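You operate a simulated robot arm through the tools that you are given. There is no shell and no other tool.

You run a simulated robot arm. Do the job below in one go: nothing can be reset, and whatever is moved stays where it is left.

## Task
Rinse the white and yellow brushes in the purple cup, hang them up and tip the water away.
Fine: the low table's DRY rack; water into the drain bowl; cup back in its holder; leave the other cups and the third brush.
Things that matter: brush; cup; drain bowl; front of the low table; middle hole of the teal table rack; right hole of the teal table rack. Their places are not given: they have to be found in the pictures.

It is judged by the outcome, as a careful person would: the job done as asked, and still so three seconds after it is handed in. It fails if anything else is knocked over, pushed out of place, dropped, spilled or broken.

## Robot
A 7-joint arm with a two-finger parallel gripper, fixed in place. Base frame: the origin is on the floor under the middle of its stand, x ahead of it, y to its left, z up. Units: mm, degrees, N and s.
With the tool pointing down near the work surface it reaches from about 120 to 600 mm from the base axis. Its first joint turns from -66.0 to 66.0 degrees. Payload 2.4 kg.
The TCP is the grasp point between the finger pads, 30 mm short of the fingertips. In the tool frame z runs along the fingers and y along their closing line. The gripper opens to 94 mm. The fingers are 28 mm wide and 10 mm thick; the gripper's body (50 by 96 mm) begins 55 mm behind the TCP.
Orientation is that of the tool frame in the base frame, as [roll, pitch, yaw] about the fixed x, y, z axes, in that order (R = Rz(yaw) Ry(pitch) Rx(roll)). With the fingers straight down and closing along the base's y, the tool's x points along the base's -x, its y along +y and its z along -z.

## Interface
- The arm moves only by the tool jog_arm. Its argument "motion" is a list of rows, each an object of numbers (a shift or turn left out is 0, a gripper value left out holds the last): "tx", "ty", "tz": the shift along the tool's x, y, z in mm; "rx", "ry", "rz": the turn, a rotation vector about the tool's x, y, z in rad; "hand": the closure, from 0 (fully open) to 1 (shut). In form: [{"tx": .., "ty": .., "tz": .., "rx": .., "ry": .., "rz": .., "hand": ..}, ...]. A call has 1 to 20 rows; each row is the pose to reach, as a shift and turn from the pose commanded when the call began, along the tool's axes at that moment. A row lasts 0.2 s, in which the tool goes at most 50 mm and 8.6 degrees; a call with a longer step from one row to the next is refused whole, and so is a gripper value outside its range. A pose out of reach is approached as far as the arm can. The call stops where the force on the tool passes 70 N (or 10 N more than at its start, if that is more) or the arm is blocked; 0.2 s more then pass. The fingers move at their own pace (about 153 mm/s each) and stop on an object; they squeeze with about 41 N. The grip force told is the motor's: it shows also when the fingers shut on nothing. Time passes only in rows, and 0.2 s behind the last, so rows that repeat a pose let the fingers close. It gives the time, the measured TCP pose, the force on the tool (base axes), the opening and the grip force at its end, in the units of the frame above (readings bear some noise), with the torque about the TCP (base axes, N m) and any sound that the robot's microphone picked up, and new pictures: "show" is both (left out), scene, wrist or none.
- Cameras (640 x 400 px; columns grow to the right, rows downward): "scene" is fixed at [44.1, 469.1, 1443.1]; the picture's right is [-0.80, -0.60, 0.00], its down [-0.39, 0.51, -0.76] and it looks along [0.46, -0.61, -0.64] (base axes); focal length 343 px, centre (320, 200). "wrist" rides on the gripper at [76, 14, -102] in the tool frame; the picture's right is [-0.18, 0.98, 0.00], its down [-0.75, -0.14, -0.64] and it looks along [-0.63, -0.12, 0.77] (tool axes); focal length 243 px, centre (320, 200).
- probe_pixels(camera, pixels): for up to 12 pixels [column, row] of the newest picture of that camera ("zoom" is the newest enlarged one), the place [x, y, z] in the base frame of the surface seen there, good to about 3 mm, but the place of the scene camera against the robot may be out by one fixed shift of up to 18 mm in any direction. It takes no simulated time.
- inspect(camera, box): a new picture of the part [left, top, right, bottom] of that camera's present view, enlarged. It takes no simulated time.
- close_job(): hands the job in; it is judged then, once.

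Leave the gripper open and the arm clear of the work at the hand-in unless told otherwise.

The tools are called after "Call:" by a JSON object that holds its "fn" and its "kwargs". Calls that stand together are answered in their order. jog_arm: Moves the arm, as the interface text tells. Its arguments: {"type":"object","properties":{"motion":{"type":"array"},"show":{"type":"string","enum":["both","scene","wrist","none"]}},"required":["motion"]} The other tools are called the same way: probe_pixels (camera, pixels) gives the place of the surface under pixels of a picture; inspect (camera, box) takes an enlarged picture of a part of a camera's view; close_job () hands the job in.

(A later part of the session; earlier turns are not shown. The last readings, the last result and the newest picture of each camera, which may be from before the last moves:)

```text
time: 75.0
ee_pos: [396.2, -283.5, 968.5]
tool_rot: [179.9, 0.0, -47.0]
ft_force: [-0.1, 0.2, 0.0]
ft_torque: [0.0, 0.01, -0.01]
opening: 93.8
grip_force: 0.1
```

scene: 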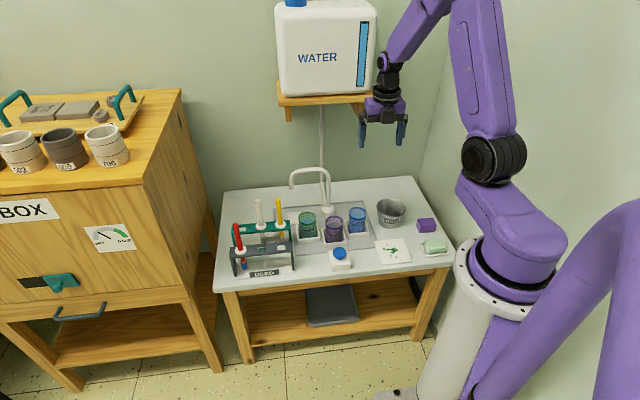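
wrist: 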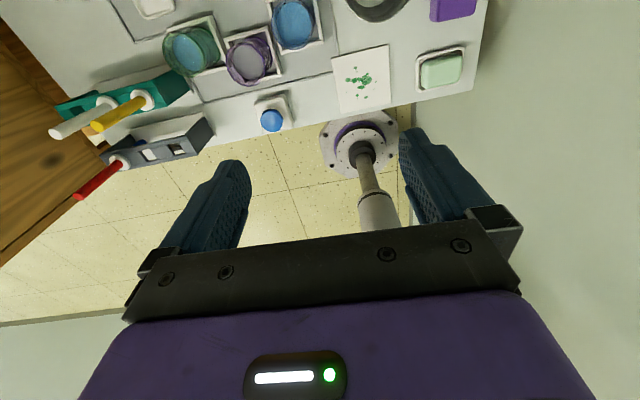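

The wrist turned fully to yaw −47°. Next is a dry run of the tipping motion with the empty gripper: I'll move above the bowl's far side at z≈800 with yaw −60°.

Call:
{"fn": "jog_arm", "kwargs": {"motion": [{"tx": 19, "ty": 17.6, "tz": 28, "rz": 0.04}, {"tx": 38, "ty": 35.2, "tz": 56, "rz": 0.08}, {"tx": 57, "ty": 53, "tz": 84, "rz": 0.12}, {"tx": 76, "ty": 70.5, "tz": 112, "rz": 0.16}, {"tx": 95, "ty": 88, "tz": 140, "rz": 0.2}, {"tx": 113.3, "ty": 105.7, "tz": 168, "rz": 0.227}, {"tx": 113.3, "ty": 105.7, "tz": 168, "rz": 0.227}]}}

```text
time: 76.6
ee_pos: [394.9, -438.3, 799.2]
tool_rot: [-179.9, -0.1, -60.1]
ft_force: [0.1, 0.1, -0.4]
ft_torque: [0.0, 0.02, 0.02]
opening: 94.1
grip_force: 0.0
```

scene: 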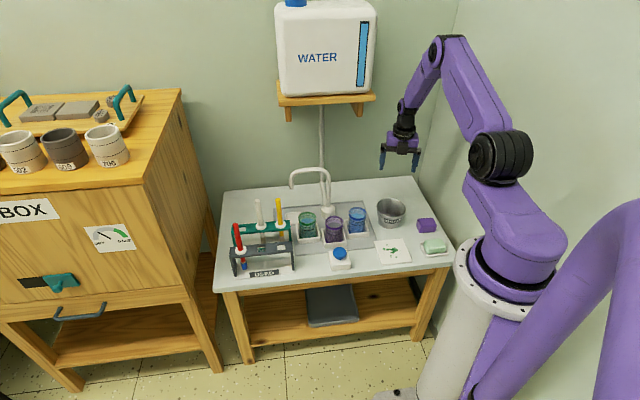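
wrist: 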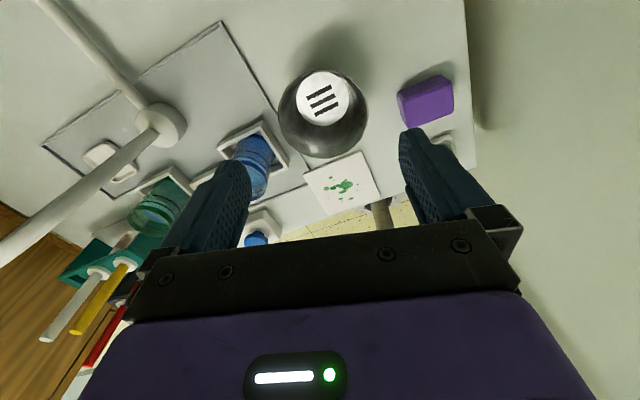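

The bowl is in clear view at about (323,112). I'll measure its rim from here, then tilt the empty tool outward step by step.

Call:
{"fn": "probe_pixels", "kwargs": {"camera": "wrist", "pixels": [[280, 110], [366, 118], [318, 156], [345, 148], [296, 145], [322, 97], [362, 95], [285, 92]]}}

Call:
{"fn": "jog_arm", "kwargs": {"motion": [{"ry": 0.14}, {"ry": 0.28}, {"ry": 0.42}, {"ry": 0.56}, {"ry": 0.7}, {"ry": 0.84}, {"ry": 0.98}, {"ry": 1.12}, {"ry": 1.26}, {"ry": 1.4}, {"ry": 1.4}]}}

```text
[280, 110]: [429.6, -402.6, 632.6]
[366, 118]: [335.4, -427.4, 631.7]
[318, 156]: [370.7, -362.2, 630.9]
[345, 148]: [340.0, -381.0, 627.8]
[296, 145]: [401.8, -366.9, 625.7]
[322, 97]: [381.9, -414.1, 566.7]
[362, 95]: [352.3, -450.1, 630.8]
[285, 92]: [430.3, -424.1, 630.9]
```

```text
time: 79.0
ee_pos: [360.5, -494.0, 811.6]
tool_rot: [179.9, -80.3, -60.1]
ft_force: [0.3, -0.7, 0.3]
ft_torque: [-0.01, 0.02, 0.0]
opening: 94.0
grip_force: 0.0
out of reach, approached as far as the arm can: row 3, 6, 7, 8, 9, 10, 11
```

scene: 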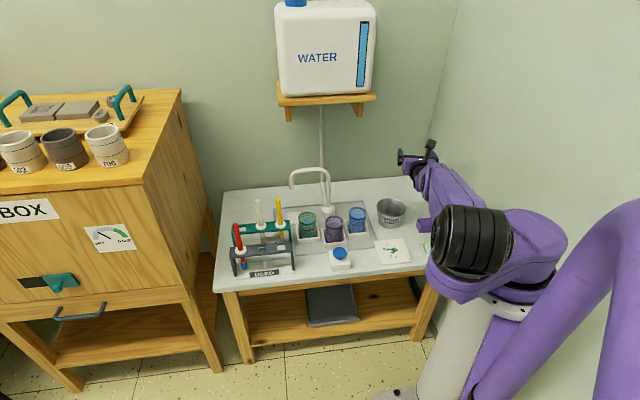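
wrist: 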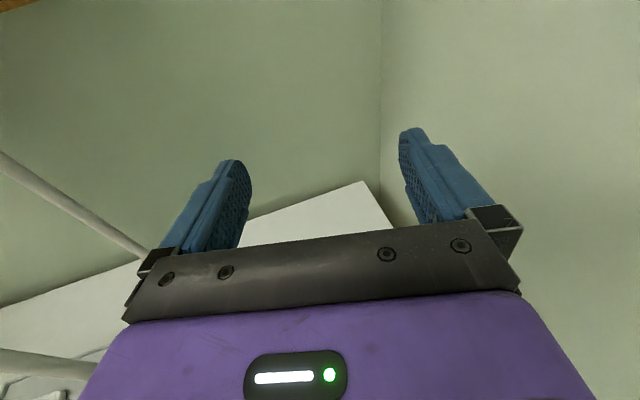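

The bowl rim centre confirms as about (382,-412). But at this spot an 80° tilt is out of reach and the tool drifted away. I'll tilt back in free air and see where it lands.

Call:
{"fn": "jog_arm", "kwargs": {"motion": [{"ry": -0.14}, {"ry": -0.28}, {"ry": -0.42}, {"ry": -0.56}, {"ry": -0.7}, {"ry": -0.84}, {"ry": -0.98}, {"ry": -1.12}, {"ry": -1.26}, {"ry": -1.4}, {"ry": -1.4}]}}

```text
time: 81.0
ee_pos: [272.3, -544.8, 812.9]
tool_rot: [174.1, -14.2, -68.3]
ft_force: [12.8, 21.0, 12.8]
ft_torque: [-0.02, 0.3, -0.42]
opening: 84.1
grip_force: 0.0
out of reach, approached as far as the arm can: row 8
stopped in row 9: the force on the tool passed its limit at 88 N (the readings are from after the stop); the commanded pose is now the measured one
```

scene: 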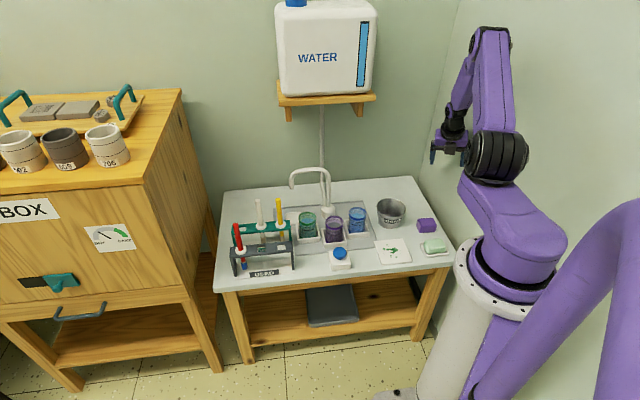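
wrist: 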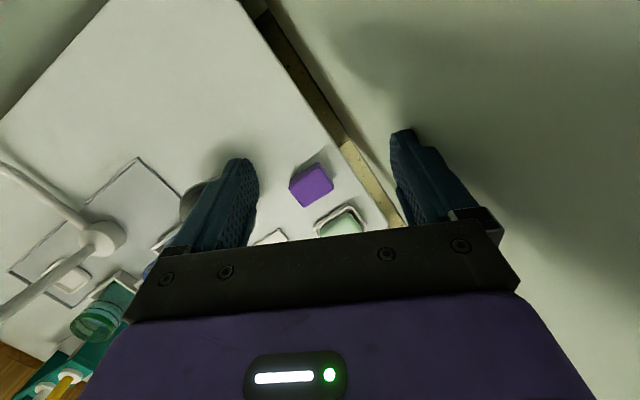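

The tool drifted and one finger pressed the bare right-hand wall (88 N stop); nothing on the table was touched. I'll back straight away from the wall, toward the middle, keeping height.

Call:
{"fn": "jog_arm", "kwargs": {"motion": [{"tx": -8, "ty": -22, "tz": -4}, {"tx": -20, "ty": -55, "tz": -11}, {"tx": -32, "ty": -88, "tz": -17}, {"tx": -45.2, "ty": -124.3, "tz": -24.4}, {"tx": -45.2, "ty": -124.3, "tz": -24.4}]}}

```text
time: 82.2
ee_pos: [367.2, -459.1, 812.1]
tool_rot: [174.1, -14.3, -69.0]
ft_force: [-1.0, -0.5, -0.1]
ft_torque: [0.0, -0.01, -0.01]
opening: 94.2
grip_force: 0.2
```

scene: 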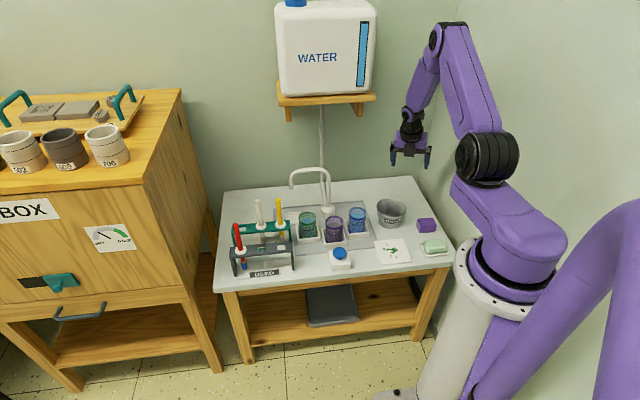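
wrist: 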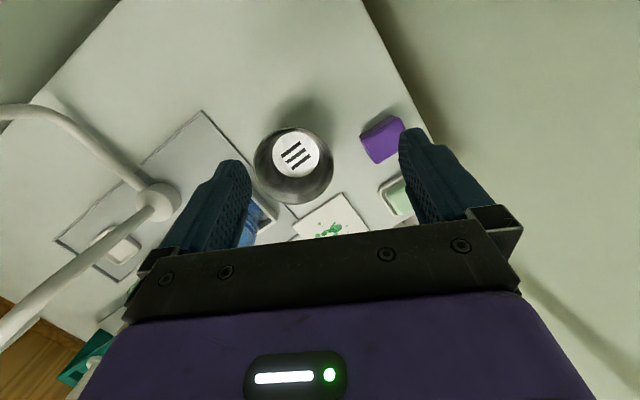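

Free of the wall, force back to zero, fingers open normally. I'll straighten the tool upright over the bowl area.

Call:
{"fn": "jog_arm", "kwargs": {"motion": [{"tx": -12, "ty": -14, "tz": -4.5, "rx": 0.05, "ry": -0.125}, {"tx": -24.5, "ty": -27.6, "tz": -9.1, "rx": 0.101, "ry": -0.25}, {"tx": -24.5, "ty": -27.6, "tz": -9.1, "rx": 0.101, "ry": -0.25}], "show": "none"}}

```text
time: 83.0
ee_pos: [384.4, -426.0, 810.6]
tool_rot: [180.0, 0.1, -69.5]
ft_force: [-0.7, 0.3, 0.0]
ft_torque: [0.01, -0.01, 0.02]
opening: 93.9
grip_force: 0.0
```

Upright again at (384,-426,811). I'll turn to yaw −90° so that in tipping the wrist stays farther from the base.

Call:
{"fn": "jog_arm", "kwargs": {"motion": [{"rz": 0.12}, {"rz": 0.24}, {"rz": 0.358}, {"rz": 0.358}], "show": "none"}}

Call:
{"fn": "jog_arm", "kwargs": {"motion": [{"ry": 0.14}, {"ry": 0.28}, {"ry": 0.42}, {"ry": 0.56}, {"ry": 0.7}, {"ry": 0.7}], "show": "scene"}}

```text
time: 84.0
ee_pos: [384.0, -426.7, 812.2]
tool_rot: [179.9, 0.0, -90.3]
ft_force: [-1.1, 0.0, -0.8]
ft_torque: [0.01, 0.01, -0.01]
opening: 93.9
grip_force: 0.1
```

```text
time: 85.4
ee_pos: [384.4, -425.1, 811.8]
tool_rot: [-180.0, -40.2, -90.2]
ft_force: [-0.5, 0.4, -0.2]
ft_torque: [0.0, 0.0, 0.03]
opening: 93.9
grip_force: 0.1
```

scene: 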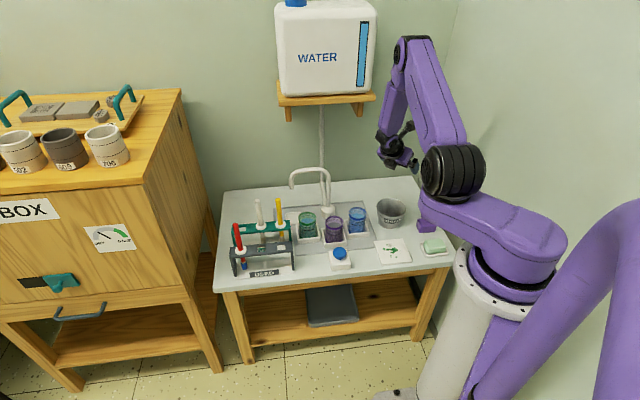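

40° tilt reached with the tool point staying in place. I'll continue another 40° in small steps.

Call:
{"fn": "jog_arm", "kwargs": {"motion": [{"ry": 0.14}, {"ry": 0.28}, {"ry": 0.42}, {"ry": 0.42}], "show": "none"}}

Call:
{"fn": "jog_arm", "kwargs": {"motion": [{"ry": 0.14}, {"ry": 0.28}, {"ry": 0.28}], "show": "scene"}}

```text
time: 86.4
ee_pos: [384.7, -425.6, 812.0]
tool_rot: [179.9, -64.3, -90.2]
ft_force: [0.3, -0.5, 0.0]
ft_torque: [0.03, 0.02, 0.02]
opening: 94.0
grip_force: 0.1
```

```text
time: 87.2
ee_pos: [383.3, -424.5, 812.7]
tool_rot: [-179.9, -80.2, -90.2]
ft_force: [0.6, 0.3, -0.4]
ft_torque: [0.02, 0.01, 0.01]
opening: 94.1
grip_force: 0.1
```

scene: 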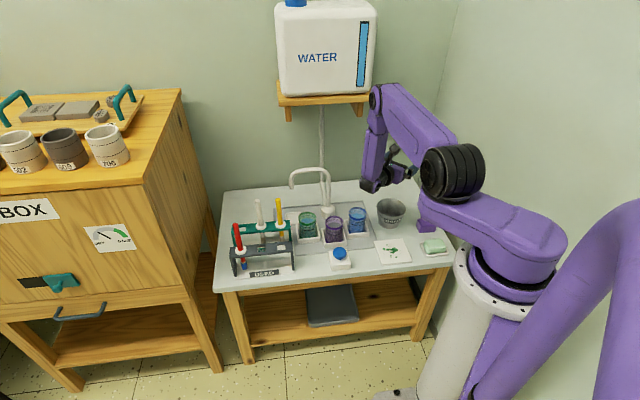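

80° reached, still on the spot. I'll continue in small steps to about 110°.

Call:
{"fn": "jog_arm", "kwargs": {"motion": [{"ry": 0.12}, {"ry": 0.24}, {"ry": 0.24}], "show": "none"}}

Call:
{"fn": "jog_arm", "kwargs": {"motion": [{"ry": 0.12}, {"ry": 0.26}, {"ry": 0.26}], "show": "both"}}

```text
time: 88.0
ee_pos: [386.2, -424.8, 812.4]
tool_rot: [0.0, -85.9, 89.9]
ft_force: [0.2, -0.4, -0.3]
ft_torque: [0.0, 0.0, 0.03]
opening: 94.2
grip_force: 0.1
```

```text
time: 88.8
ee_pos: [384.4, -424.6, 811.2]
tool_rot: [0.1, -70.9, 89.9]
ft_force: [-0.2, 0.1, -0.1]
ft_torque: [0.0, 0.02, -0.04]
opening: 94.1
grip_force: 0.0
```

scene: 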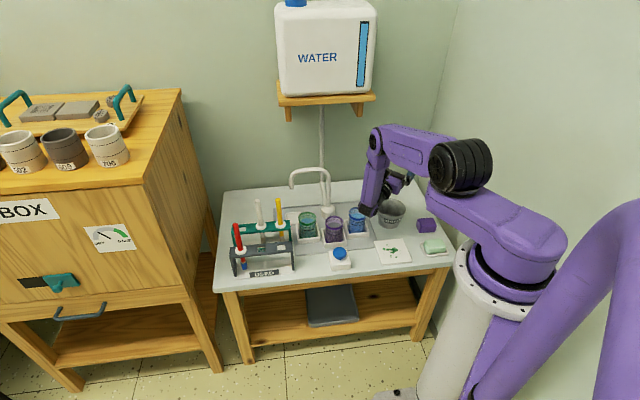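
wrist: 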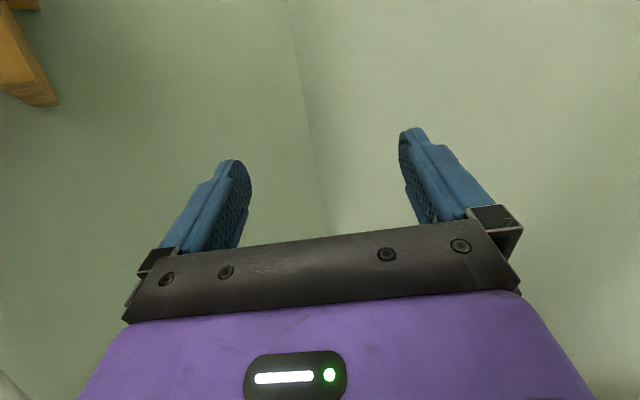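

Tilt 109° works with the tool point staying at (384,-425,812). I must check how low the wrist hangs now; it appears near (368,208) in the scene.

Call:
{"fn": "inspect", "kwargs": {"camera": "scene", "box": [330, 120, 450, 250]}}

Call:
{"fn": "probe_pixels", "kwargs": {"camera": "scene", "pixels": [[367, 212], [365, 205], [370, 200], [375, 195], [385, 185], [395, 178], [378, 207], [385, 200], [400, 190], [372, 165]]}}

```text
3.08 times, centred on (390, 185) of scene
```

zoom: 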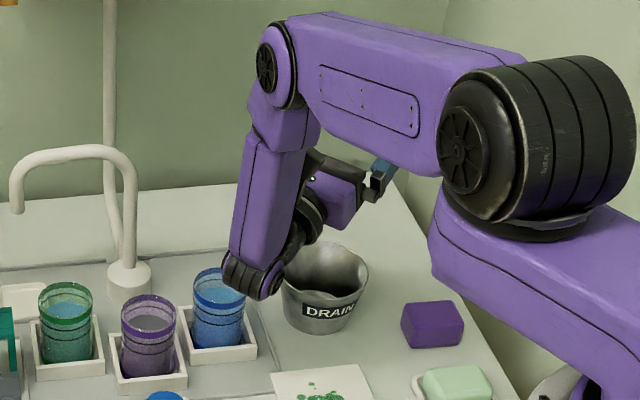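

```text
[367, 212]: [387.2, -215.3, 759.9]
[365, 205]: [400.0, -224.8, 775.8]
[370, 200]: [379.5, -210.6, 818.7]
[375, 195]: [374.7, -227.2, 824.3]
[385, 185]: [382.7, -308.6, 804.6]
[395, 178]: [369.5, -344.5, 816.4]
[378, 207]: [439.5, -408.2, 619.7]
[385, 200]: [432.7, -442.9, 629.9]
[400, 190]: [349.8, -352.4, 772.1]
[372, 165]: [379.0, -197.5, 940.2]
```

The wrist's lowest part is around z≈740, with everything under it below z≈645, so tipping at a tool height of about 760 is safe. I'll tilt back upright.

Call:
{"fn": "jog_arm", "kwargs": {"motion": [{"ry": -0.136}, {"ry": -0.272}, {"ry": -0.408}, {"ry": -0.544}, {"ry": -0.68}, {"ry": -0.816}, {"ry": -0.952}, {"ry": -1.088}, {"ry": -1.224}, {"ry": -1.36}, {"ry": -1.496}, {"ry": -1.632}, {"ry": -1.768}, {"ry": -1.9}, {"ry": -1.9}], "show": "both"}}

```text
time: 92.0
ee_pos: [384.1, -424.8, 811.6]
tool_rot: [180.0, 0.1, -90.0]
ft_force: [0.9, 0.0, -0.8]
ft_torque: [0.03, 0.0, 0.01]
opening: 93.9
grip_force: 0.1
```

scene: 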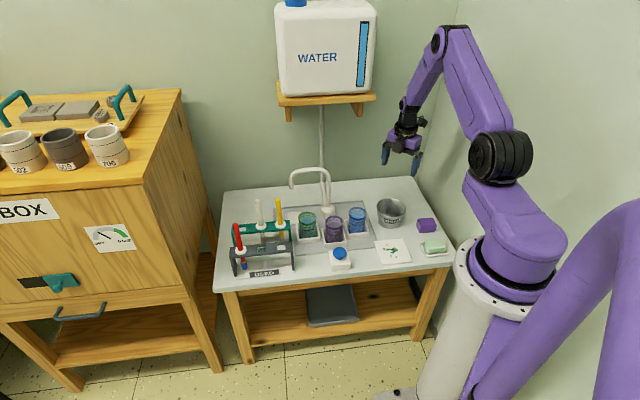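
wrist: 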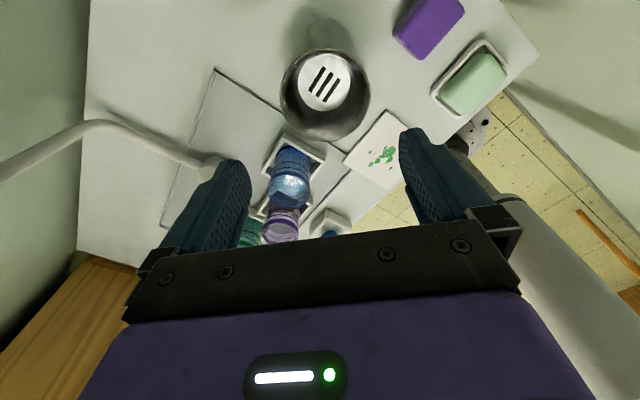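

Back upright exactly where it was. I'll move with this same orientation to above the purple cup at (491,-216), z≈812.

Call:
{"fn": "jog_arm", "kwargs": {"motion": [{"tx": -35, "ty": -18}, {"tx": -72, "ty": -36}, {"tx": -110, "ty": -55}, {"tx": -147, "ty": -74}, {"tx": -183, "ty": -93}, {"tx": -209.5, "ty": -106.5}, {"tx": -209.5, "ty": -106.5}, {"tx": -209.5, "ty": -106.5}]}}

Call:
{"fn": "inspect", "kwargs": {"camera": "wrist", "box": [220, 40, 420, 200]}}

```text
time: 93.8
ee_pos: [492.2, -216.3, 811.7]
tool_rot: [179.9, 0.0, -90.2]
ft_force: [0.0, 0.2, -0.1]
ft_torque: [0.01, -0.02, 0.01]
opening: 93.7
grip_force: 0.1
```

scene: 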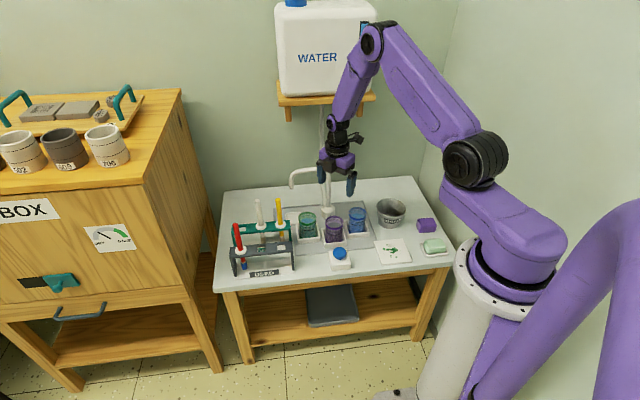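
wrist: 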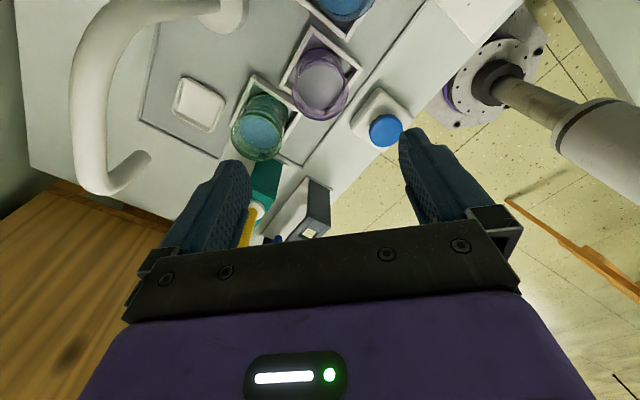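

```text
2.50 times, centred on (320, 120) of wrist
```

zoom: 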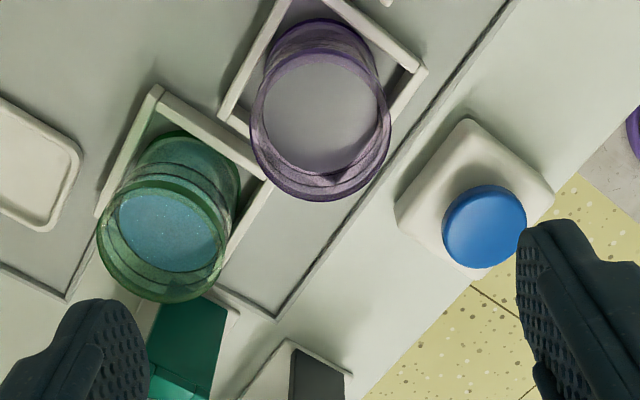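

The purple cup is centred under the tool. I'll narrow the fingers to about 76 mm and go down partway to z≈700 for a check.

Call:
{"fn": "jog_arm", "kwargs": {"motion": [{"tz": 25, "hand": 0.19}, {"tz": 55, "hand": 0.19}, {"tz": 85, "hand": 0.19}, {"tz": 111, "hand": 0.19}, {"tz": 111, "hand": 0.19}]}}

Call:
{"fn": "inspect", "kwargs": {"camera": "wrist", "box": [200, 60, 440, 210]}}

Call:
{"fn": "inspect", "kwargs": {"camera": "scene", "box": [270, 150, 400, 260]}}

```text
time: 95.0
ee_pos: [491.3, -214.4, 701.5]
tool_rot: [180.0, 0.0, -90.0]
ft_force: [0.2, -0.2, 0.1]
ft_torque: [-0.01, 0.01, 0.01]
opening: 76.4
grip_force: 0.1
```

scene: 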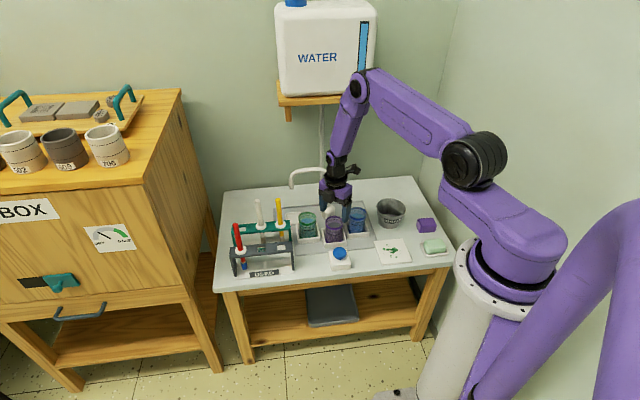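
wrist: 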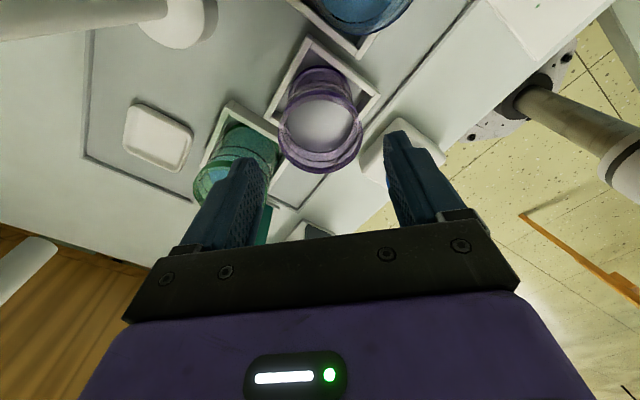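

```text
2.67 times, centred on (320, 135) of wrist
```

zoom: 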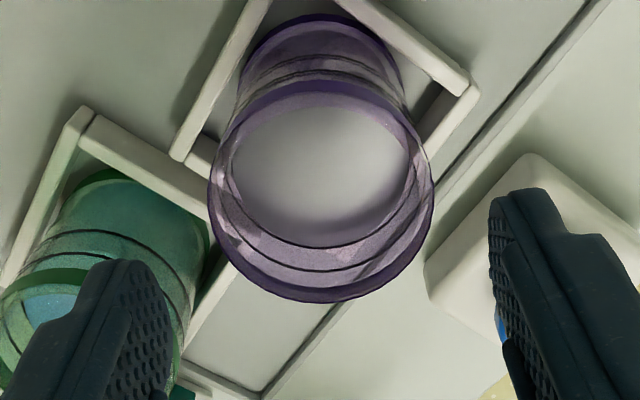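

```text
3.64 times, centred on (335, 205) of scene
```

zoom: 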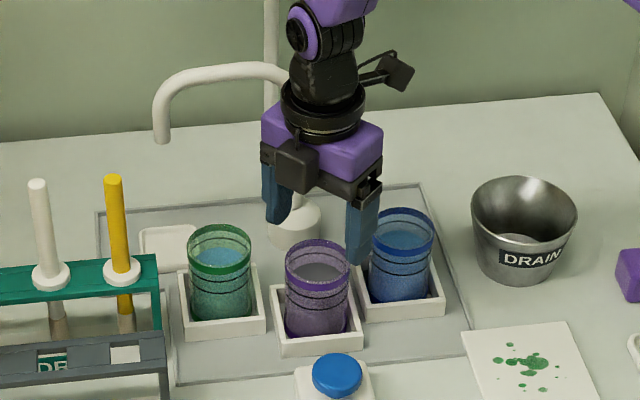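

The cup sits between the fingers sideways. I'll probe its rim from here to verify fore-and-aft centring.

Call:
{"fn": "probe_pixels", "kwargs": {"camera": "zoom", "pixels": [[212, 200], [430, 200], [320, 298], [250, 275], [390, 275], [245, 115], [395, 115], [320, 88], [320, 180], [275, 92]]}}

```text
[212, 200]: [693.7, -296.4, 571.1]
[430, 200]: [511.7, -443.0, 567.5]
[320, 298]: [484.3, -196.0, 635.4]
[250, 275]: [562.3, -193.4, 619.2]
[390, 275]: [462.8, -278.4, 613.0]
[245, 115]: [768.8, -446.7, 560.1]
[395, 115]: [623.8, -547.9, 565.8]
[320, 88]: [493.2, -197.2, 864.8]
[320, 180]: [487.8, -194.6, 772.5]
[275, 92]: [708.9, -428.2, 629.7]
```

That read the scene zoom; I'll probe the wrist picture directly.

Call:
{"fn": "probe_pixels", "kwargs": {"camera": "wrist", "pixels": [[280, 132], [360, 132], [320, 171], [294, 162], [346, 162], [292, 103], [348, 103], [320, 93], [320, 125], [320, 95]]}}

```text
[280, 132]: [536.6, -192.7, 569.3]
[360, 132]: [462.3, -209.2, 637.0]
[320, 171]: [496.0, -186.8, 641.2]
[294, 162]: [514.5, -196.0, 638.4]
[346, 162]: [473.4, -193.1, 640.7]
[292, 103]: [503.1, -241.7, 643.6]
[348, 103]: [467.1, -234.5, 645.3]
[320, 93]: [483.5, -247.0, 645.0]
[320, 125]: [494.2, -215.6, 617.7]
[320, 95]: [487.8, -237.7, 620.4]
```

Rim centre ≈ (491,-216.5), matching the tool. I'll go down to z≈620 slowly; fingertips then stay above the holder's walls (z≈582).

Call:
{"fn": "jog_arm", "kwargs": {"motion": [{"tz": 20}, {"tz": 40}, {"tz": 58}, {"tz": 72}, {"tz": 80.5}, {"tz": 80.5}]}}

Call:
{"fn": "inspect", "kwargs": {"camera": "scene", "box": [270, 150, 400, 260]}}

Call:
{"fn": "inspect", "kwargs": {"camera": "wrist", "box": [200, 100, 440, 250]}}

```text
time: 96.4
ee_pos: [491.5, -216.0, 620.3]
tool_rot: [-180.0, 0.0, -90.1]
ft_force: [-0.2, 0.8, -0.6]
ft_torque: [0.03, 0.03, 0.01]
opening: 76.0
grip_force: 0.1
```

scene: 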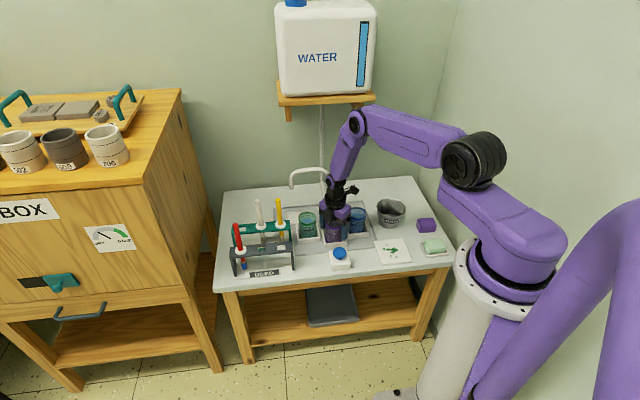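
wrist: 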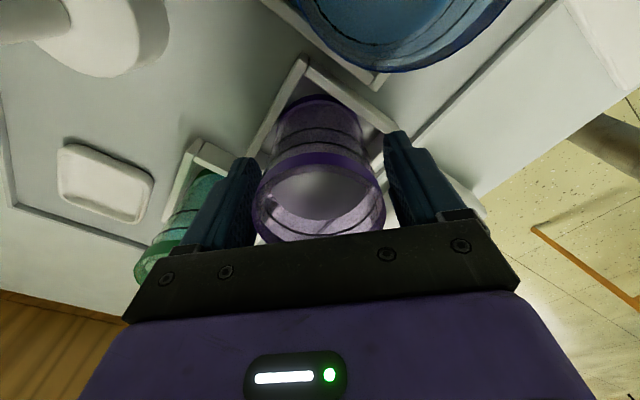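

```text
3.64 times, centred on (335, 205) of scene
```

zoom: 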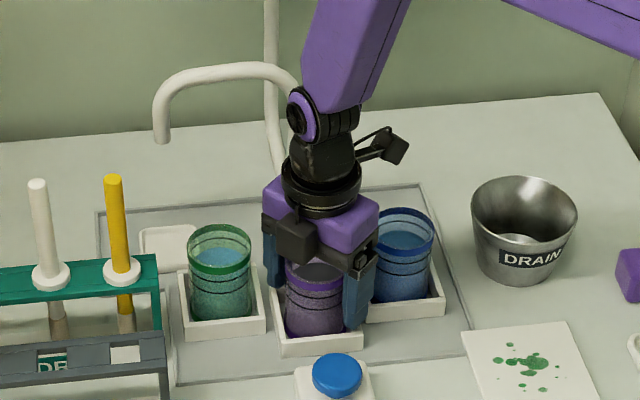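

```text
2.67 times, centred on (320, 175) of wrist
```

zoom: 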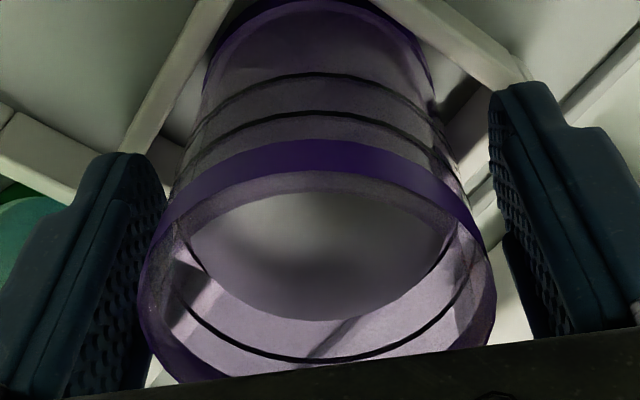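

Well placed. I'll close in small steps and watch the grip force, so the cup isn't squeezed harder than needed.

Call:
{"fn": "jog_arm", "kwargs": {"motion": [{"hand": 0.25}, {"hand": 0.3}, {"hand": 0.34}, {"hand": 0.38}, {"hand": 0.4}, {"hand": 0.4}], "show": "wrist"}}

```text
time: 97.8
ee_pos: [490.9, -216.4, 621.0]
tool_rot: [179.9, 0.0, -90.1]
ft_force: [-0.3, -0.4, 1.0]
ft_torque: [-0.02, 0.01, 0.03]
opening: 57.7
grip_force: 41.0
```

wrist: 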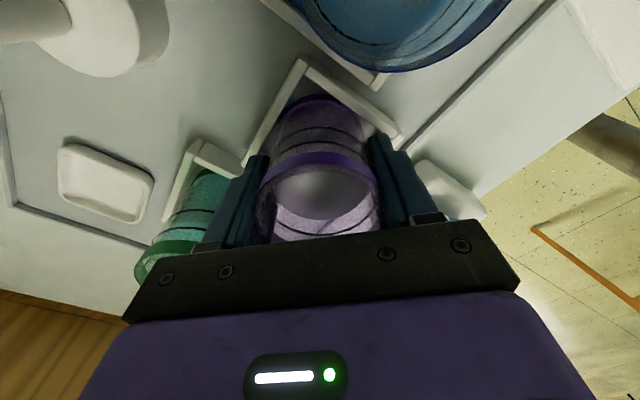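

Gripped at 57.7 mm with 41 N. I'll lift slowly and straight, 30 mm first, to see the cup comes out level.

Call:
{"fn": "jog_arm", "kwargs": {"motion": [{"hand": 0.5}, {"tz": -2}, {"tz": -6}, {"tz": -12}, {"tz": -19}, {"tz": -26}, {"tz": -30}, {"tz": -31}, {"tz": -31}]}}

Call:
{"fn": "inspect", "kwargs": {"camera": "scene", "box": [270, 150, 400, 260]}}

Call:
{"fn": "inspect", "kwargs": {"camera": "wrist", "box": [200, 100, 440, 250]}}

```text
time: 99.8
ee_pos: [491.5, -215.1, 652.1]
tool_rot: [-180.0, 0.1, -90.2]
ft_force: [0.3, 0.3, -1.5]
ft_torque: [0.03, 0.04, 0.02]
opening: 57.7
grip_force: 41.1
```

scene: 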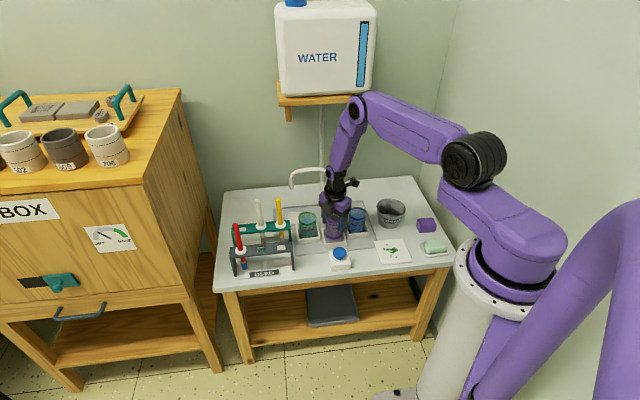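
wrist: 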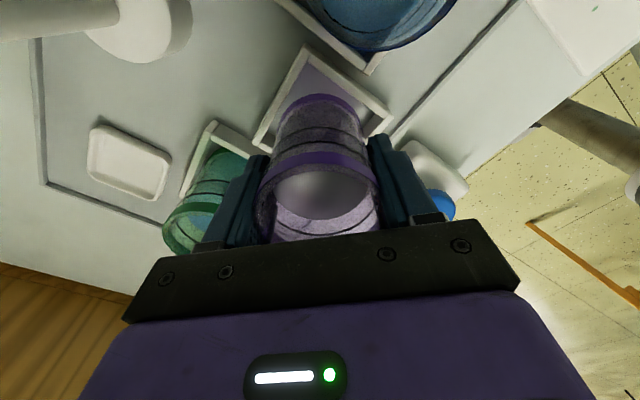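

```text
3.64 times, centred on (335, 205) of scene
```

zoom: 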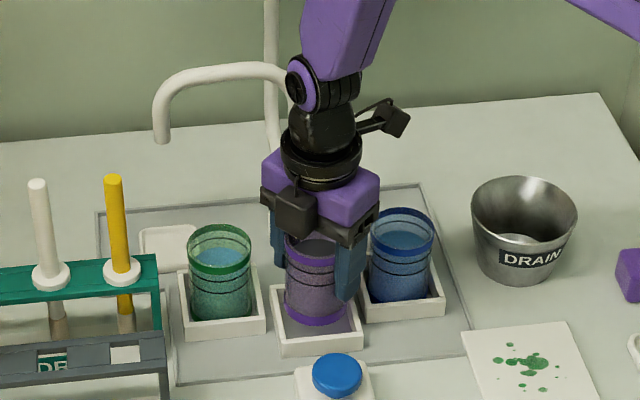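

```text
2.67 times, centred on (320, 175) of wrist
```

zoom: 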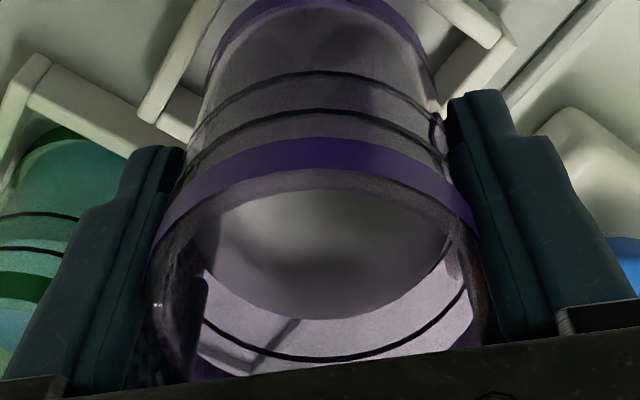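

The cup is held level, clear of the holder. I'll lift smoothly another 130 mm.

Call:
{"fn": "jog_arm", "kwargs": {"motion": [{"tz": -4}, {"tz": -12}, {"tz": -24}, {"tz": -38}, {"tz": -53}, {"tz": -68}, {"tz": -83}, {"tz": -98}, {"tz": -112}, {"tz": -122}, {"tz": -128}, {"tz": -130}, {"tz": -130}], "show": "scene"}}

```text
time: 102.6
ee_pos: [491.2, -215.0, 782.1]
tool_rot: [-179.9, 0.1, -90.2]
ft_force: [0.4, 0.0, -2.1]
ft_torque: [-0.03, -0.01, -0.02]
opening: 57.4
grip_force: 40.3
```

scene: 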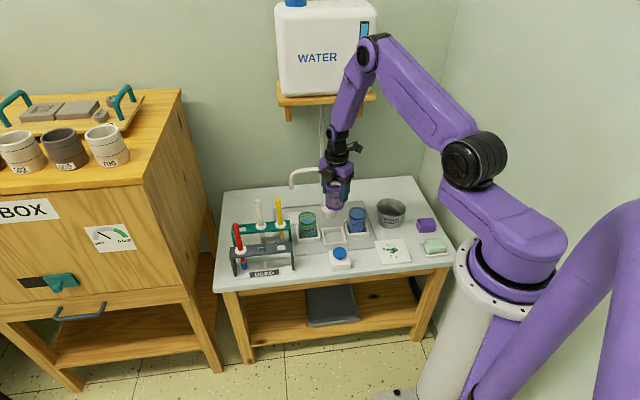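

The cup is well clear. I'll carry it smoothly, swinging around in front of the blue cup, to the tipping spot at (381.5,-450).

Call:
{"fn": "jog_arm", "kwargs": {"motion": [{"ty": 4}, {"ty": 12, "tx": 1}, {"ty": 24, "tx": 3}, {"ty": 38, "tx": 7}, {"ty": 52, "tx": 13}, {"ty": 65, "tx": 22}, {"ty": 77, "tx": 34}, {"ty": 87, "tx": 49}, {"ty": 94, "tx": 66}, {"ty": 99, "tx": 85}, {"ty": 102, "tx": 105}, {"ty": 104, "tx": 126}, {"ty": 105.5, "tx": 147}, {"ty": 106.5, "tx": 168}, {"ty": 107.5, "tx": 188}, {"ty": 108.2, "tx": 206}, {"ty": 109, "tx": 220}, {"ty": 109.3, "tx": 229}, {"ty": 109.3, "tx": 233}, {"ty": 109.3, "tx": 234}]}}

Call:
{"fn": "inspect", "kwargs": {"camera": "wrist", "box": [200, 60, 440, 250]}}

Call:
{"fn": "inspect", "kwargs": {"camera": "scene", "box": [330, 130, 460, 260]}}

```text
time: 106.8
ee_pos: [381.1, -449.4, 782.8]
tool_rot: [180.0, 0.0, -90.2]
ft_force: [-0.7, 0.4, -1.6]
ft_torque: [0.02, -0.05, 0.0]
opening: 57.7
grip_force: 40.7
```

scene: 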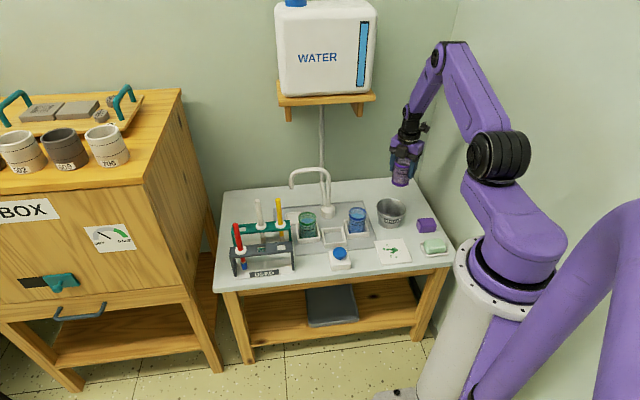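
wrist: 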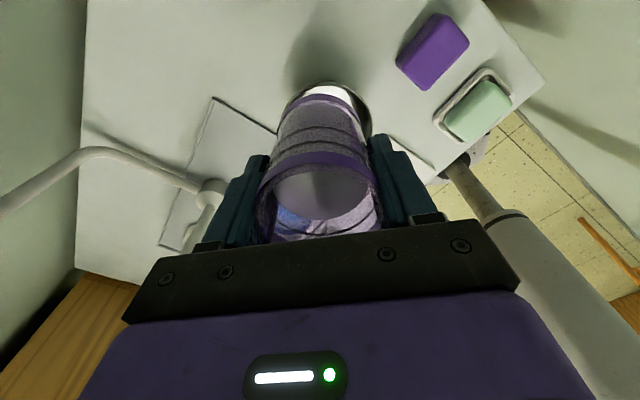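

```text
2.11 times, centred on (320, 155) of wrist
```

zoom: 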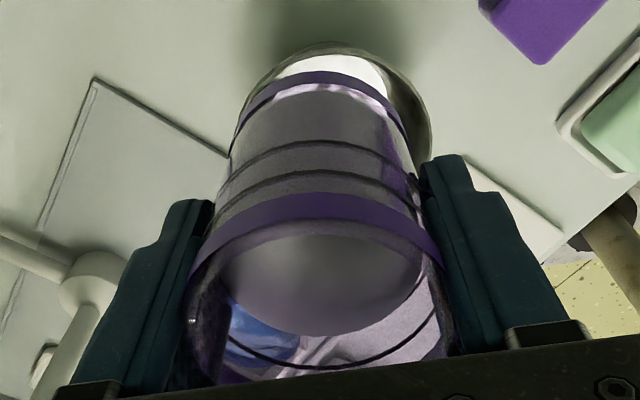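

```text
3.08 times, centred on (395, 195) of scene
```

zoom: 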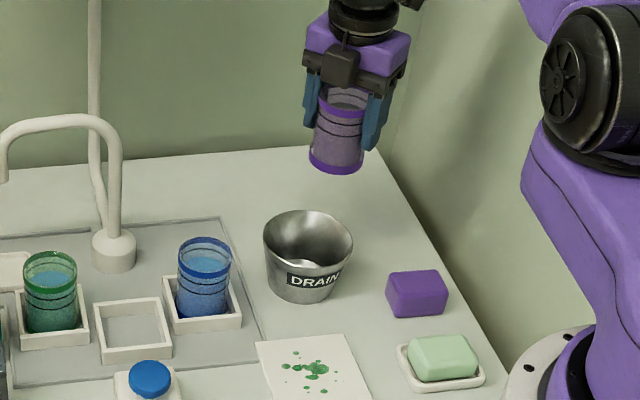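

Measured at (381,-449), and the bowl is right under where the lip will come. I'll lower 29 mm and shift 7 mm outward so the lip stays over the bowl all through tipping.

Call:
{"fn": "jog_arm", "kwargs": {"motion": [{"tx": 2, "tz": 6}, {"tx": 4, "tz": 14}, {"tx": 6, "tz": 22}, {"tx": 7, "tz": 28}, {"tx": 7, "tz": 29}, {"tx": 7, "tz": 29}], "show": "none"}}

Call:
{"fn": "jog_arm", "kwargs": {"motion": [{"ry": 0.03}, {"ry": 0.09}, {"ry": 0.16}, {"ry": 0.23}, {"ry": 0.3}, {"ry": 0.36}, {"ry": 0.4}, {"ry": 0.42}, {"ry": 0.42}]}}

Call:
{"fn": "inspect", "kwargs": {"camera": "scene", "box": [330, 130, 460, 260]}}

```text
time: 108.2
ee_pos: [381.0, -456.3, 753.5]
tool_rot: [180.0, 0.0, -90.3]
ft_force: [0.3, 0.0, -1.5]
ft_torque: [0.01, 0.03, 0.02]
opening: 57.6
grip_force: 40.7
```

```text
time: 110.2
ee_pos: [382.7, -457.4, 753.6]
tool_rot: [-180.0, -24.0, -90.2]
ft_force: [-0.1, -0.2, -1.3]
ft_torque: [0.03, 0.03, -0.01]
opening: 57.6
grip_force: 40.5
```

scene: 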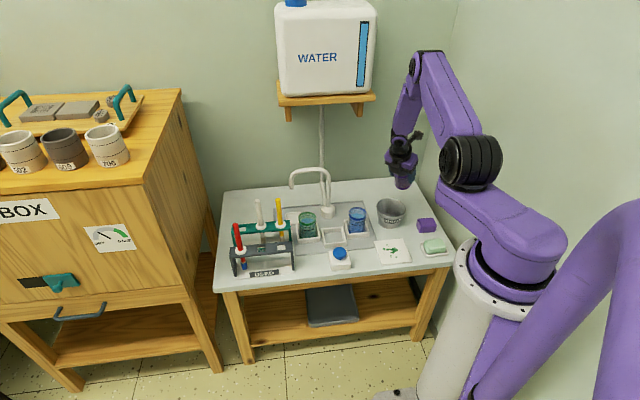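
wrist: 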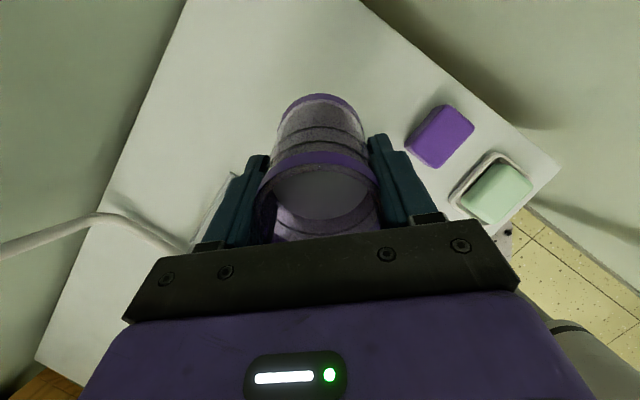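

```text
3.08 times, centred on (395, 195) of scene
```

zoom: 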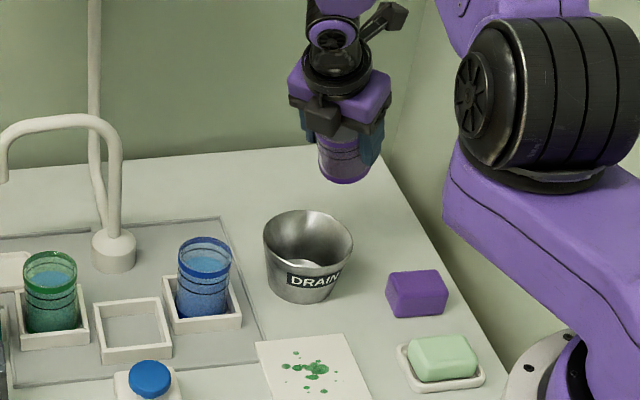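

24° reached on the spot, no water moved yet. I'll continue slowly so the water begins to run into the bowl, to about 50°.

Call:
{"fn": "jog_arm", "kwargs": {"motion": [{"ry": 0.04}, {"ry": 0.09}, {"ry": 0.14}, {"ry": 0.19}, {"ry": 0.24}, {"ry": 0.29}, {"ry": 0.34}, {"ry": 0.39}, {"ry": 0.44}, {"ry": 0.46}, {"ry": 0.46}, {"ry": 0.46}]}}

Call:
{"fn": "inspect", "kwargs": {"camera": "scene", "box": [340, 140, 440, 250]}}

Call:
{"fn": "inspect", "kwargs": {"camera": "wrist", "box": [200, 60, 440, 250]}}

```text
time: 112.8
ee_pos: [382.6, -456.5, 752.9]
tool_rot: [-180.0, -50.3, -90.2]
ft_force: [0.0, -0.3, -1.0]
ft_torque: [0.04, -0.05, 0.01]
opening: 57.7
grip_force: 40.8
```

scene: 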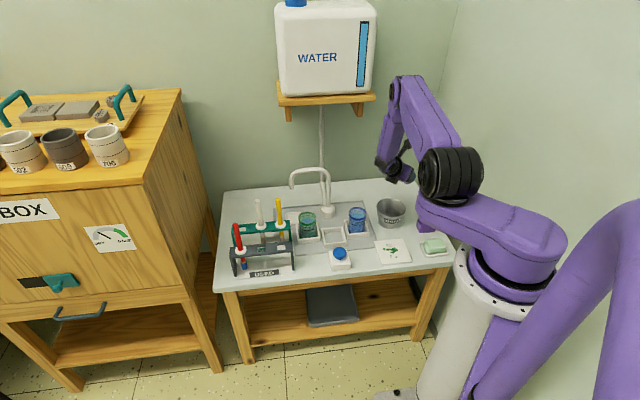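
wrist: 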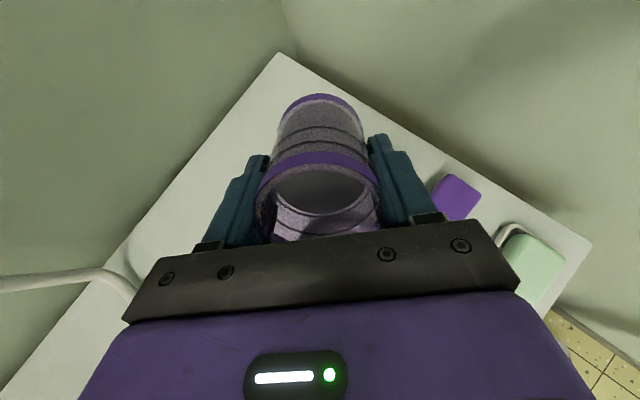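

```text
3.64 times, centred on (390, 195) of scene
```

zoom: 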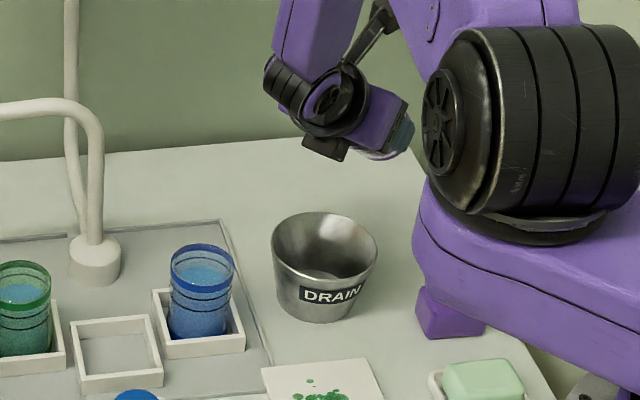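

```text
2.11 times, centred on (320, 155) of wrist
```

zoom: 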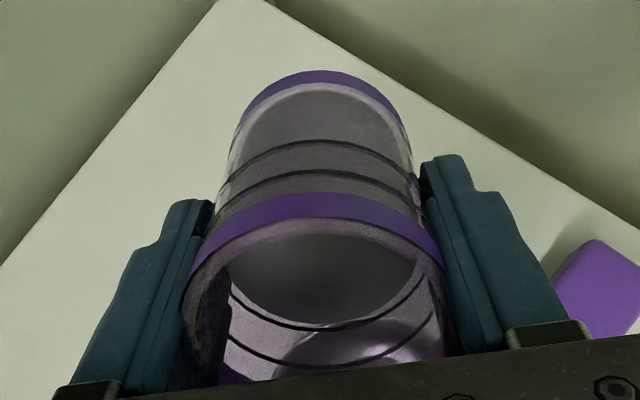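

Nothing is wet outside the bowl, and the bowl's floor looks darker, so the water is running in. I'll keep tilting to about 77°.

Call:
{"fn": "jog_arm", "kwargs": {"motion": [{"ry": 0.05}, {"ry": 0.1}, {"ry": 0.15}, {"ry": 0.2}, {"ry": 0.25}, {"ry": 0.3}, {"ry": 0.35}, {"ry": 0.4}, {"ry": 0.44}, {"ry": 0.46}, {"ry": 0.46}, {"ry": 0.46}]}}

Call:
{"fn": "inspect", "kwargs": {"camera": "scene", "box": [340, 140, 440, 250]}}

Call:
{"fn": "inspect", "kwargs": {"camera": "wrist", "box": [200, 60, 440, 250]}}

```text
time: 115.4
ee_pos: [381.0, -456.4, 752.7]
tool_rot: [-180.0, -76.8, -90.2]
ft_force: [0.0, -0.9, -0.7]
ft_torque: [0.05, -0.01, 0.02]
opening: 57.7
grip_force: 41.0
```

scene: 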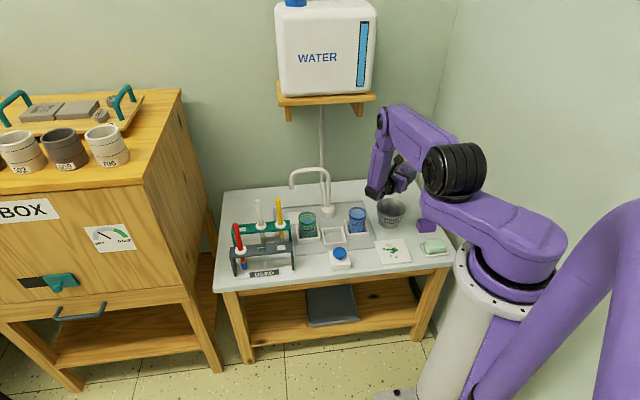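
wrist: 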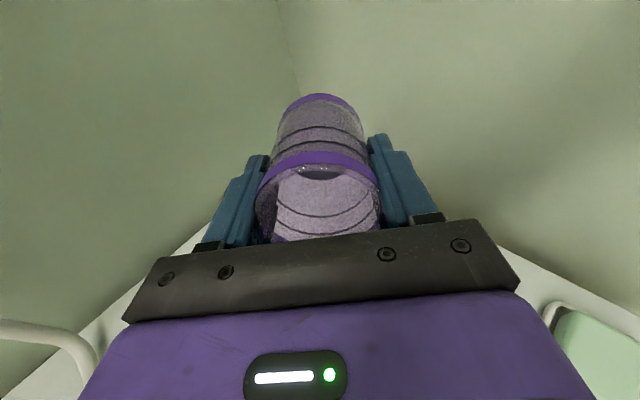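

```text
3.64 times, centred on (390, 195) of scene
```

zoom: 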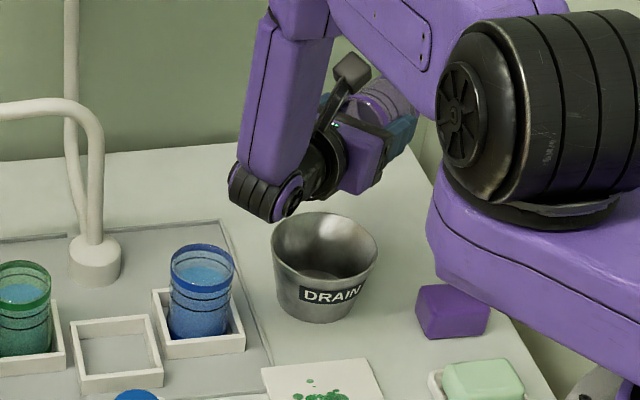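

```text
2.11 times, centred on (320, 155) of wrist
```

zoom: 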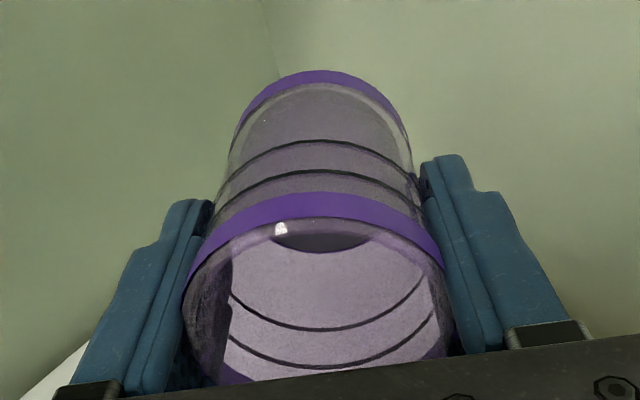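

Only a thin remnant is left at the cup's bottom. I'll tilt on to about 107° while drifting 10 mm back so the lip stays over the middle of the bowl, and hold there to drain.

Call:
{"fn": "jog_arm", "kwargs": {"motion": [{"ry": 0.06, "tx": -0.3, "tz": -1.2}, {"ry": 0.12, "tx": -0.6, "tz": -2.4}, {"ry": 0.18, "tx": -0.9, "tz": -3.6}, {"ry": 0.24, "tx": -1.2, "tz": -4.8}, {"ry": 0.3, "tx": -1.5, "tz": -6}, {"ry": 0.36, "tx": -1.8, "tz": -7.2}, {"ry": 0.42, "tx": -2.1, "tz": -8.4}, {"ry": 0.48, "tx": -2.2, "tz": -9.4}, {"ry": 0.53, "tx": -2.25, "tz": -9.7}, {"ry": 0.53, "tx": -2.25, "tz": -9.7}, {"ry": 0.53, "tx": -2.25, "tz": -9.7}, {"ry": 0.53, "tx": -2.25, "tz": -9.7}, {"ry": 0.53, "tx": -2.25, "tz": -9.7}, {"ry": 0.53, "tx": -2.25, "tz": -9.7}]}}

Call:
{"fn": "inspect", "kwargs": {"camera": "scene", "box": [340, 140, 440, 250]}}

Call:
{"fn": "inspect", "kwargs": {"camera": "wrist", "box": [200, 60, 440, 250]}}

```text
time: 118.4
ee_pos: [367.6, -437.7, 756.4]
tool_rot: [0.1, -72.8, 89.7]
ft_force: [0.6, 0.0, 0.1]
ft_torque: [-0.01, 0.0, 0.0]
opening: 57.4
grip_force: 41.2
out of reach, approached as far as the arm can: row 9, 10, 11, 12, 13, 14
```

scene: 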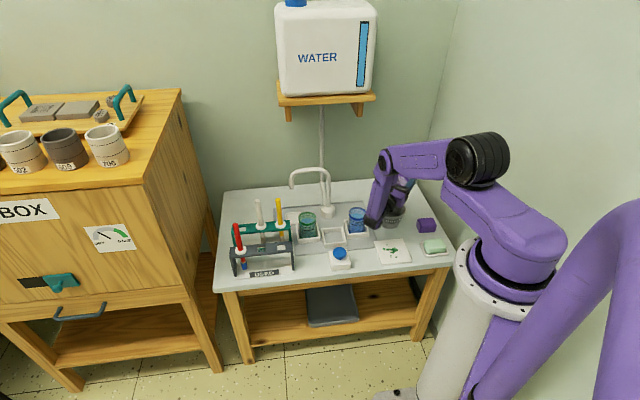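
wrist: 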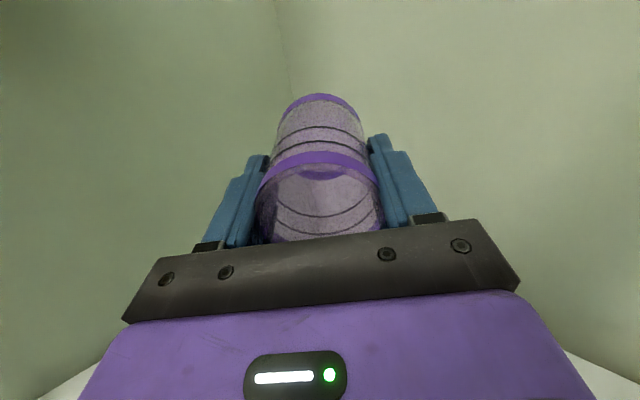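

```text
3.64 times, centred on (390, 195) of scene
```

zoom: 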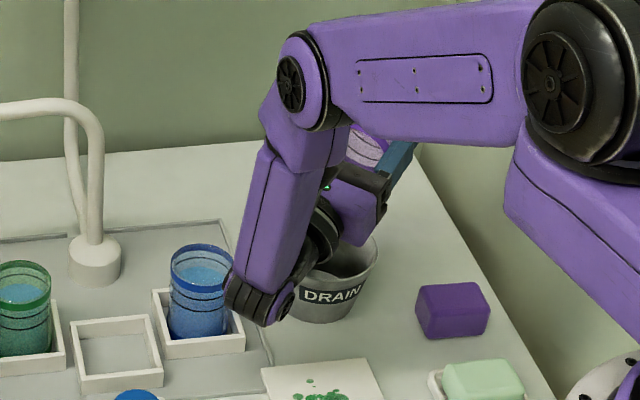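

```text
2.11 times, centred on (320, 155) of wrist
```

zoom: 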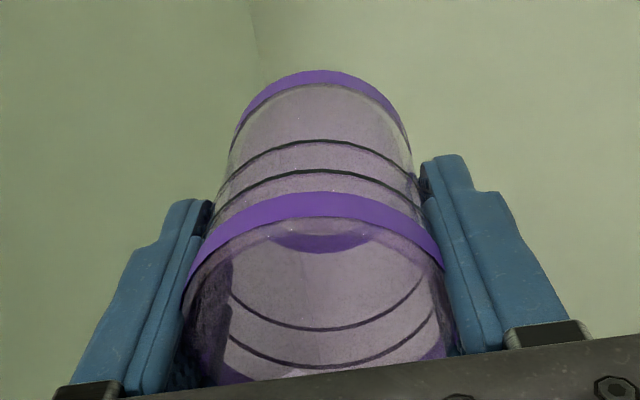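

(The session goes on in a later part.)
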